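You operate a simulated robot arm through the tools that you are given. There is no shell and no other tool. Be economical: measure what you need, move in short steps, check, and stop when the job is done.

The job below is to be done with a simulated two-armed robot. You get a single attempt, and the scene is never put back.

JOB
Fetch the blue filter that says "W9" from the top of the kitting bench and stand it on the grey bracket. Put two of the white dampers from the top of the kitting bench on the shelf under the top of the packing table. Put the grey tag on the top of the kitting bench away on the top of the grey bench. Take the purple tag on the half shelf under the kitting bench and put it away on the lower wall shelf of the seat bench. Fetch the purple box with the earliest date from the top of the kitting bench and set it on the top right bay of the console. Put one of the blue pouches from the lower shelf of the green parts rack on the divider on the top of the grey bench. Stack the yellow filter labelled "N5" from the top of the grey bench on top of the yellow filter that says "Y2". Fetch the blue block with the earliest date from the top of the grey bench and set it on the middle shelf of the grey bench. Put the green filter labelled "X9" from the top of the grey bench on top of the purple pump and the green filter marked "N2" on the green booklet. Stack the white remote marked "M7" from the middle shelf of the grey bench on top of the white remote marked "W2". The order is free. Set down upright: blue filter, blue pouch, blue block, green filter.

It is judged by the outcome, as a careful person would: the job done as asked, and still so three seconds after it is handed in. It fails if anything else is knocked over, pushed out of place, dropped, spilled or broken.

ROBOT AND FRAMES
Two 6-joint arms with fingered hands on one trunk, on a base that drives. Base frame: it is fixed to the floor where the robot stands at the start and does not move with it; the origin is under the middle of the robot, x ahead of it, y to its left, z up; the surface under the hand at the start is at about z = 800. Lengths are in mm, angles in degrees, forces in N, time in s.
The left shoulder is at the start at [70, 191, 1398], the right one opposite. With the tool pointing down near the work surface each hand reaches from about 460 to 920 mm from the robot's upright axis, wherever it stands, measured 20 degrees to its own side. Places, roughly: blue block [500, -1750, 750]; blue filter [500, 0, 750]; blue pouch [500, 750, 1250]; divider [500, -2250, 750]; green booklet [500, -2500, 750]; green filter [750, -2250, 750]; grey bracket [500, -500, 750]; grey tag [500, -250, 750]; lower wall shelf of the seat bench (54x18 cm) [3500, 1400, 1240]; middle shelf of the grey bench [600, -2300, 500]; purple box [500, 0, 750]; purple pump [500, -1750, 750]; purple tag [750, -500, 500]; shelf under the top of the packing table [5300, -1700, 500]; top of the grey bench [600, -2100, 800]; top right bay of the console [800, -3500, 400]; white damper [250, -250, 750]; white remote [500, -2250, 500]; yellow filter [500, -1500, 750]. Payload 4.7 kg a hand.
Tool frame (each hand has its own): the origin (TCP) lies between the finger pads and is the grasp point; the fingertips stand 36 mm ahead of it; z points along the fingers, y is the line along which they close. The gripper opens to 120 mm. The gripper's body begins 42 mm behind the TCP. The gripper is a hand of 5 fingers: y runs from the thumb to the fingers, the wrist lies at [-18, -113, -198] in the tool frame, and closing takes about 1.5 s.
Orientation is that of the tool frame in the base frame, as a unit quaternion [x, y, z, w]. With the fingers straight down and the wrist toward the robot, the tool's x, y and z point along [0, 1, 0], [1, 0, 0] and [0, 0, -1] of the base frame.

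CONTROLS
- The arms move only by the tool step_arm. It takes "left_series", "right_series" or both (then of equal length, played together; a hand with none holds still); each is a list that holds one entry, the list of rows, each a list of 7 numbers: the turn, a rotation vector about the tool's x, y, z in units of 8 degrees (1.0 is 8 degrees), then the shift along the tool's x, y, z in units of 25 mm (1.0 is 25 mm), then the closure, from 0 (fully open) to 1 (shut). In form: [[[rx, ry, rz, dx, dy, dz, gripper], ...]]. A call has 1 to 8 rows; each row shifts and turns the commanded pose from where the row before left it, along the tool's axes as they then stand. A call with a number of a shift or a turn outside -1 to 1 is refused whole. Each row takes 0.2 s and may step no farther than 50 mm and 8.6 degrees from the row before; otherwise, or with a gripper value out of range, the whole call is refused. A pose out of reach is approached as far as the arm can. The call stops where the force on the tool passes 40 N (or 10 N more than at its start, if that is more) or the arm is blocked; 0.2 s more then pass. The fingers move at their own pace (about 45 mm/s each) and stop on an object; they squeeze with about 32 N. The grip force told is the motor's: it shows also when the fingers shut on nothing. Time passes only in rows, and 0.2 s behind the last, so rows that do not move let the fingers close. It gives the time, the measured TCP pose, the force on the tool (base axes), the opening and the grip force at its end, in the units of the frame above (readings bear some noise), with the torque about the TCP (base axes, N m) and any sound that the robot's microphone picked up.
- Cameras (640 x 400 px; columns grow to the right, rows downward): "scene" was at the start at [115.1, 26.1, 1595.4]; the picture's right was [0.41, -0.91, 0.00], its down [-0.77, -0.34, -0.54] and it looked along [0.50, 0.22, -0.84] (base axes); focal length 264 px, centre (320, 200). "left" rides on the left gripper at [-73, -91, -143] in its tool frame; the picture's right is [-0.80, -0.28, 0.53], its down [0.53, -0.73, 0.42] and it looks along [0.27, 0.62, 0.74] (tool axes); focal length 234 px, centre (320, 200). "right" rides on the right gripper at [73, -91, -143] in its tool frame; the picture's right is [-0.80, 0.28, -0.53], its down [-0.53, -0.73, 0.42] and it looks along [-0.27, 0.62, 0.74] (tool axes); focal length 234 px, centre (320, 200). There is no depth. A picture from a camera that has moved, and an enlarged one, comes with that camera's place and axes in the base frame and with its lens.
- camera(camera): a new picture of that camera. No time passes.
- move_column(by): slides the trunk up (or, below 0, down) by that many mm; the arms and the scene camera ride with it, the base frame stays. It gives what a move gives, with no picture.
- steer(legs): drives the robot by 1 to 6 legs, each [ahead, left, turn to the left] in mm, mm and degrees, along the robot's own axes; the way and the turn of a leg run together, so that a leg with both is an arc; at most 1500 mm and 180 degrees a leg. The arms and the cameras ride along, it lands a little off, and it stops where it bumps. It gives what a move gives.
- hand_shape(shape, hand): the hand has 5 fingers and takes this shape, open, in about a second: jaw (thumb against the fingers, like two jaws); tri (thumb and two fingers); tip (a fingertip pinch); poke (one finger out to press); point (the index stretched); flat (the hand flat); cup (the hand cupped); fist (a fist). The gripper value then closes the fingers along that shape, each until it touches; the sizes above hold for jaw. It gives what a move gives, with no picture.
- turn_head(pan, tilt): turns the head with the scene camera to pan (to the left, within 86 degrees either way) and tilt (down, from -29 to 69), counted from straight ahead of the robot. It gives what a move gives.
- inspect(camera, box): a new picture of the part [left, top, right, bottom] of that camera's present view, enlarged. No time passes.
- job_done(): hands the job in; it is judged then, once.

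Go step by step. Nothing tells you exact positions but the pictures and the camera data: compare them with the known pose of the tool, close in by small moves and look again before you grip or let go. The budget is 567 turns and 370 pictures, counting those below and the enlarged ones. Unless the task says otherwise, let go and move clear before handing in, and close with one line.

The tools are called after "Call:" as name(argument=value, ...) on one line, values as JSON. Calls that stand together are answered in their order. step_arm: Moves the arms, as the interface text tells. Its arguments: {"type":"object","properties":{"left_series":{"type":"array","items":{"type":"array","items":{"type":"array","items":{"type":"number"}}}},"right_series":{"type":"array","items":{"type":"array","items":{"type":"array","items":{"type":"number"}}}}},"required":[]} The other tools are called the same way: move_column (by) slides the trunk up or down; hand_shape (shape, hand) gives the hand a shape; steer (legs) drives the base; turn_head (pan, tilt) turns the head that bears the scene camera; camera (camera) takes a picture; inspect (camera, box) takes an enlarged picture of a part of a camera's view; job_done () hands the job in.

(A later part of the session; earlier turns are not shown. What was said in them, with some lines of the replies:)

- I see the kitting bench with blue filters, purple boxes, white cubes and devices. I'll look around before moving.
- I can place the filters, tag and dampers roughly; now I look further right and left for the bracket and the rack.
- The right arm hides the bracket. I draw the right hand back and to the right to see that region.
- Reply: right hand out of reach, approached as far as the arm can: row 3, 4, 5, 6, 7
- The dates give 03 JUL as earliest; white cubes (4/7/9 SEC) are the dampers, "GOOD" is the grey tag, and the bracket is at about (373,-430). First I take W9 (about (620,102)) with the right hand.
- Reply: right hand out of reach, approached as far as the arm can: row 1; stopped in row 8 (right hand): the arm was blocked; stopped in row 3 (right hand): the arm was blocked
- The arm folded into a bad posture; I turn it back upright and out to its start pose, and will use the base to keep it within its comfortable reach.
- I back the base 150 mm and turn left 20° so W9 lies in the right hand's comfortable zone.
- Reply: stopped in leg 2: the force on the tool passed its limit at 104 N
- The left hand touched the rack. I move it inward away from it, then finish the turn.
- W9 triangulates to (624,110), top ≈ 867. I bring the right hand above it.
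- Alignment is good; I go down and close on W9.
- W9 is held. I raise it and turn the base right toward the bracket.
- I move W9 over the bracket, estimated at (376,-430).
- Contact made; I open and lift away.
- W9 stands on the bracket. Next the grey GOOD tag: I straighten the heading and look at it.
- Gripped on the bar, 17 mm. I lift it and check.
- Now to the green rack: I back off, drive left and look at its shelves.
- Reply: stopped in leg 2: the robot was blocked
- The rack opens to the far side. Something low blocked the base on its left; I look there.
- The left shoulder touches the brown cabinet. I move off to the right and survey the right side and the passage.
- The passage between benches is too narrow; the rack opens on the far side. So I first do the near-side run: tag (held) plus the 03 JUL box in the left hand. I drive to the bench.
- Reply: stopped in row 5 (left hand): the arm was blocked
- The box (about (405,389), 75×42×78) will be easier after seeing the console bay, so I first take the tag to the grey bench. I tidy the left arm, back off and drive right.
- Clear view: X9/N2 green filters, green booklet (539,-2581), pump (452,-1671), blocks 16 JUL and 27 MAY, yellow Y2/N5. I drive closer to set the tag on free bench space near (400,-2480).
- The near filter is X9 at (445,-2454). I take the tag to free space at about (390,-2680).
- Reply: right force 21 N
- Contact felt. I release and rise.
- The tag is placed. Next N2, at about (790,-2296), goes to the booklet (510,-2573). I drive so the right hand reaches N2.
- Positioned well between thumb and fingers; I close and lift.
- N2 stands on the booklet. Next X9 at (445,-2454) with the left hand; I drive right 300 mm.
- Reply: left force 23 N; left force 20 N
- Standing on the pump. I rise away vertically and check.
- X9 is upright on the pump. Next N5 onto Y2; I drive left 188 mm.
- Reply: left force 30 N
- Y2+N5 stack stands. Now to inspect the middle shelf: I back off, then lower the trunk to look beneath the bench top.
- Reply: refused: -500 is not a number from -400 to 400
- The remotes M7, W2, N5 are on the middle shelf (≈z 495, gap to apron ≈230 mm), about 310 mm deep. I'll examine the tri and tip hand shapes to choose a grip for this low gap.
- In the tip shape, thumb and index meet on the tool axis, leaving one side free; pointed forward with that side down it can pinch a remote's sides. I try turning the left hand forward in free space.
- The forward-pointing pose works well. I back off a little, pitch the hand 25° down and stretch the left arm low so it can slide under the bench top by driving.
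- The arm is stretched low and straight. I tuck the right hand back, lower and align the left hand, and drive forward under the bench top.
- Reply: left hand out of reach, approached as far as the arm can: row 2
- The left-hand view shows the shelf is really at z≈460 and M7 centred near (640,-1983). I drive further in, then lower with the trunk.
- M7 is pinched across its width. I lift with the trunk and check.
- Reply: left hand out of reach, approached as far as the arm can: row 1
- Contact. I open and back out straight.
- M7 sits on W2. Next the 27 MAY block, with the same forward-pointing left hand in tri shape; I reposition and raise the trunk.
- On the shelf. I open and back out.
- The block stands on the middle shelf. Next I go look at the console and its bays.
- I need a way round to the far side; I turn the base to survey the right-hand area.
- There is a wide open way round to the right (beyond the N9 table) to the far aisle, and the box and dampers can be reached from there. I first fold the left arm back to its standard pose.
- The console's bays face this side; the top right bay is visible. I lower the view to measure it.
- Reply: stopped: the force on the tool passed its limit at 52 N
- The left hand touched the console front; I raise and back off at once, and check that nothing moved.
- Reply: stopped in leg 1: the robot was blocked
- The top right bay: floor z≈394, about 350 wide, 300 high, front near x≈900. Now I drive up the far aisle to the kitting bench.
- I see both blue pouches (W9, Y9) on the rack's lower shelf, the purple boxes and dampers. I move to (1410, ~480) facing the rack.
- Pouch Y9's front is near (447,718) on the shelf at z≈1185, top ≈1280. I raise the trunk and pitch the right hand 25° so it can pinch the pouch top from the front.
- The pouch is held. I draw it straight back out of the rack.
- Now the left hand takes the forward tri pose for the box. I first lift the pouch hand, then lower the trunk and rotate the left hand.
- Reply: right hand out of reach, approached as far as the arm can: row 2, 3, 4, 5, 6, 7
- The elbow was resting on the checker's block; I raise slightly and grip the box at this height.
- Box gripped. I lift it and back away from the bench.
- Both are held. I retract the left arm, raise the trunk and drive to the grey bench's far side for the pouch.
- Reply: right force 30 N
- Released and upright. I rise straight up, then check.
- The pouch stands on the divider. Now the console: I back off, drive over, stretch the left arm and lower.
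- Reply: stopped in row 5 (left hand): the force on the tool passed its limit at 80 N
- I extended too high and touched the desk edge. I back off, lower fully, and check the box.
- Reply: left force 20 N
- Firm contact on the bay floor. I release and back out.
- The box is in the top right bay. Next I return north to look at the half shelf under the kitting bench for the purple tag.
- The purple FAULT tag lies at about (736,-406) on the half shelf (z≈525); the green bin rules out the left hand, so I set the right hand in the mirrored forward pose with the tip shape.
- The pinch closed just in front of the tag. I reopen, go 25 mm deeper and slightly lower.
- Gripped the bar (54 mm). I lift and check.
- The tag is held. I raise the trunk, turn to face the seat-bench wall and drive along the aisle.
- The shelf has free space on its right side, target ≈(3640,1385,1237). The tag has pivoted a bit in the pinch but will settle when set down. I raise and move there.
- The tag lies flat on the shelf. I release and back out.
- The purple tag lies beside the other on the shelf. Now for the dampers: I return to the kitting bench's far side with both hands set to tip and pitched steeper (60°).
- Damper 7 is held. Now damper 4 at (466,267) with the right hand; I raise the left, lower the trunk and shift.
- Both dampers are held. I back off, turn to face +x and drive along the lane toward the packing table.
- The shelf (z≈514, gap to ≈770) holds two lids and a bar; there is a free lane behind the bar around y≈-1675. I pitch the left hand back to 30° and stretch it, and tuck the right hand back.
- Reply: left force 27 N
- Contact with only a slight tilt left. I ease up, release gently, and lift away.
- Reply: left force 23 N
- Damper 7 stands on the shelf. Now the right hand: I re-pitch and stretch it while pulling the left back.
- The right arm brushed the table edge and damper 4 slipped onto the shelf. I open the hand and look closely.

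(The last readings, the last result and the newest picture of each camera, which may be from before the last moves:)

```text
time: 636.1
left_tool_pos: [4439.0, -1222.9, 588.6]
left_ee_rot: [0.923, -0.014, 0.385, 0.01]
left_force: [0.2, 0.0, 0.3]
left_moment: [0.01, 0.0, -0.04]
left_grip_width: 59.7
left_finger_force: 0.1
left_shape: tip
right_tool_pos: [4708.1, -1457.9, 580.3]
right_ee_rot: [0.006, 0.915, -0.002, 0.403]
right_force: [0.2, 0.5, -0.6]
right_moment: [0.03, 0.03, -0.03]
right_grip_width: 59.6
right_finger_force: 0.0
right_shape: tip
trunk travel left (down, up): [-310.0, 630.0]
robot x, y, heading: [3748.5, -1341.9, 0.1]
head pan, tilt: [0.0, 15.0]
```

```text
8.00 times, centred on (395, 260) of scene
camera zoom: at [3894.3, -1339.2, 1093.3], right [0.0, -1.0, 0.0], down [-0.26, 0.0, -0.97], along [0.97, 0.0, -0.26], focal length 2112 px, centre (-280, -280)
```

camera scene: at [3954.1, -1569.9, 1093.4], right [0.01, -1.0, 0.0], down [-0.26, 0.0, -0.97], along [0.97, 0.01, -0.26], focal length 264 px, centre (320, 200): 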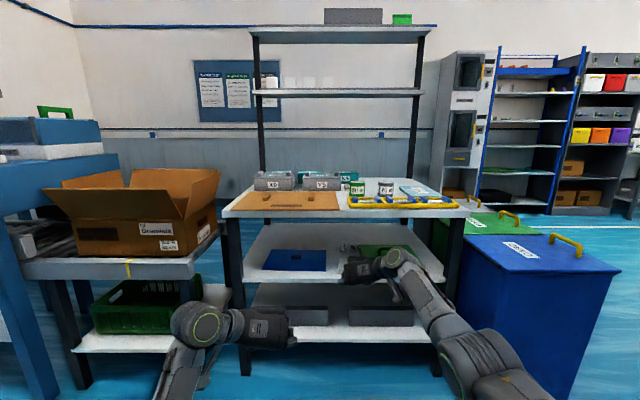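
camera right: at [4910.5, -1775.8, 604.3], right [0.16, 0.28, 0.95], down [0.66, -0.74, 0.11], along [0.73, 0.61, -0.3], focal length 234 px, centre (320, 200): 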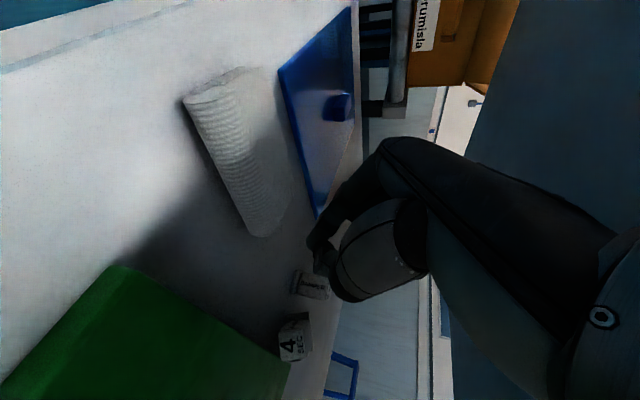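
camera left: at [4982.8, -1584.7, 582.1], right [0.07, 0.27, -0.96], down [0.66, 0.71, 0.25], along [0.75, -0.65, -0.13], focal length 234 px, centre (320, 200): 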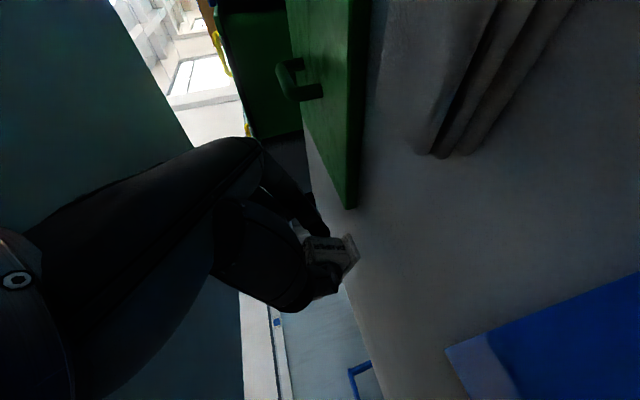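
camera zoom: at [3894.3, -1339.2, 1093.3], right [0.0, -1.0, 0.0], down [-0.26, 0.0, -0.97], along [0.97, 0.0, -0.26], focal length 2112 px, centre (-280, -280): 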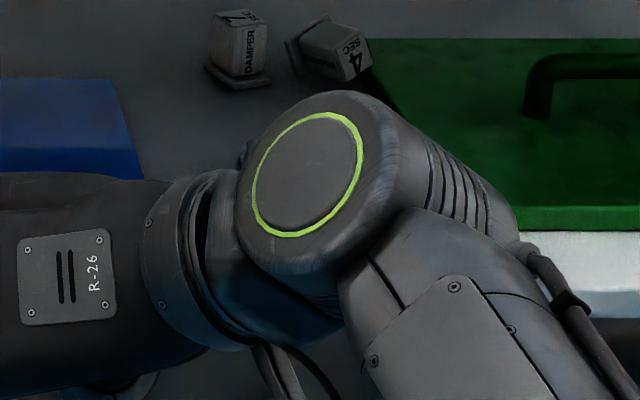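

Damper 7 stands; damper 4 lies beside it near the lid's corner. I retract the right arm and take a closer look with the left camera.

Call:
step_arm(right_series=[[[0, 0, 0, 0.85, -0.12, -0.98, 0.5], [0, 0, 0, 0.85, -0.12, -0.98, 0.5], [0, 0, 0, 0.85, -0.12, -0.98, 0.5], [0, 0, 0, 0.85, -0.12, -0.98, 0.5], [0, 0, 0, 0.85, -0.12, -0.98, 0.5], [0, 0, 0, 0.85, -0.12, -0.98, 0.5], [0, 0, 0, 0.85, -0.12, -0.98, 0.5], [0, 0, 0, 0.85, -0.12, -0.98, 0.5]]])

Call:
steer(legs=[[0, -370, 0], [380, 0, 0]])

Call:
camera(camera="left")

Call:
inspect(camera="scene", box=[240, 200, 440, 330])

```text
time: 637.9
left_tool_pos: [4439.2, -1223.8, 590.1]
left_ee_rot: [0.922, -0.014, 0.386, 0.009]
left_force: [0.0, 0.3, -0.2]
left_moment: [0.02, 0.03, 0.0]
left_grip_width: 59.5
left_finger_force: 0.1
left_shape: tip
right_tool_pos: [4447.7, -1477.3, 585.4]
right_ee_rot: [0.006, 0.915, -0.001, 0.404]
right_force: [-0.3, 0.3, 0.4]
right_moment: [-0.01, 0.02, 0.01]
right_grip_width: 59.7
right_finger_force: 0.2
right_shape: tip
trunk travel left (down, up): [-310.0, 630.0]
robot x, y, heading: [3752.0, -1335.3, 0.2]
head pan, tilt: [0.0, 15.0]
```

```text
time: 642.3
left_tool_pos: [4823.2, -1597.2, 589.7]
left_ee_rot: [0.922, -0.016, 0.386, 0.01]
left_force: [-0.7, -0.3, -0.1]
left_moment: [0.01, 0.02, 0.01]
left_grip_width: 59.4
left_finger_force: 0.1
left_shape: tip
right_tool_pos: [4830.6, -1849.0, 587.2]
right_ee_rot: [0.009, 0.915, -0.003, 0.404]
right_force: [-0.2, -0.6, 0.0]
right_moment: [0.02, 0.0, 0.0]
right_grip_width: 59.7
right_finger_force: 0.1
right_shape: tip
trunk travel left (down, up): [-310.0, 630.0]
robot x, y, heading: [4131.9, -1707.5, 0.0]
head pan, tilt: [0.0, 15.0]
```

```text
89 pictures are left
camera left: at [4673.0, -1498.1, 637.7], right [-0.18, 0.28, -0.94], down [0.7, 0.71, 0.08], along [0.69, -0.65, -0.32], focal length 234 px, centre (320, 200)
```

left: 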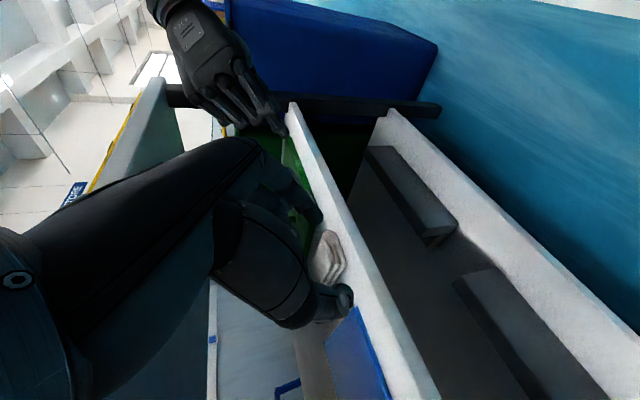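

```text
3.08 times, centred on (340, 265) of scene
camera zoom: at [4277.5, -1709.4, 1093.2], right [0.0, -1.0, 0.0], down [-0.26, 0.0, -0.97], along [0.97, 0.0, -0.26], focal length 812 px, centre (258, 0)
```

zoom: 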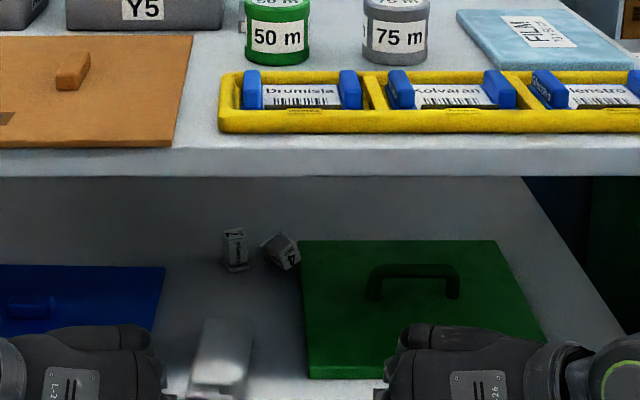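

Call:
inspect(camera="scene", box=[300, 265, 350, 300])

```text
11.43 times, centred on (325, 282) of scene
camera zoom: at [4277.5, -1709.4, 1093.2], right [0.0, -1.0, 0.0], down [-0.26, 0.0, -0.97], along [0.97, 0.0, -0.26], focal length 3018 px, centre (263, -743)
```

zoom: 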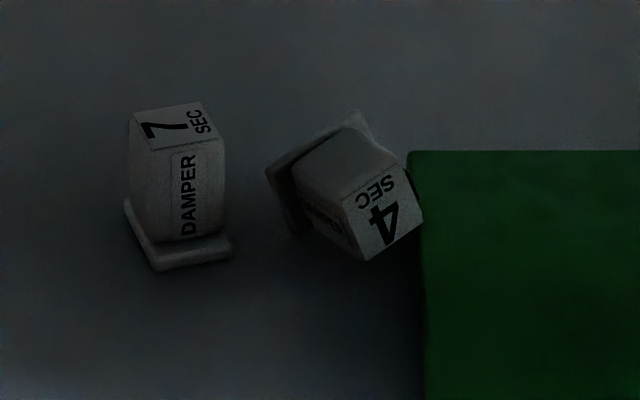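

Both dampers rest on the shelf: 7 standing, 4 lying flat on it beside the lid. I back clear before handing in.

Call:
steer(legs=[[-450, 0, 0]])

Call:
camera(camera="scene")

```text
time: 645.0
left_tool_pos: [4380.0, -1592.1, 589.8]
left_ee_rot: [0.922, -0.014, 0.386, 0.009]
left_force: [0.9, 0.3, -0.2]
left_moment: [0.0, 0.01, 0.03]
left_grip_width: 59.7
left_finger_force: 0.2
left_shape: tip
right_tool_pos: [4389.7, -1846.3, 586.3]
right_ee_rot: [0.007, 0.915, -0.002, 0.404]
right_force: [-0.4, -1.1, 0.0]
right_moment: [-0.02, 0.01, 0.03]
right_grip_width: 59.7
right_finger_force: 0.1
right_shape: tip
trunk travel left (down, up): [-310.0, 630.0]
robot x, y, heading: [3690.8, -1706.8, 0.2]
head pan, tilt: [0.0, 15.0]
```

```text
86 pictures are left
camera scene: at [3835.1, -1708.4, 1093.4], right [0.0, -1.0, 0.0], down [-0.26, 0.0, -0.97], along [0.97, 0.0, -0.26], focal length 264 px, centre (320, 200)
```

scene: 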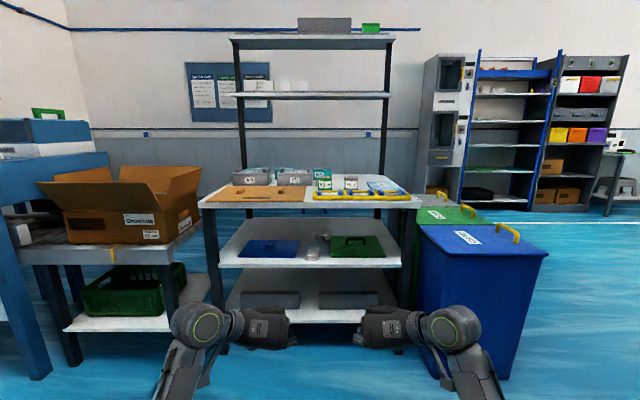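

Both hands are empty and clear of the table. As far as I could check, every placement is done, so I hand the job in.

Call:
job_done()

```text
The job is handed in.
```

I placed all the requested items and handed the job in. Damper 4 slipped from my grip under the packing table, so it lies on its side on the shelf, against the green lid. On the way, a hand or the base also bumped the green rack, the console and, I think, the toilet conveyor. I saw nothing out of place at the rack or console, but I did not look at the conveyor afterwards.
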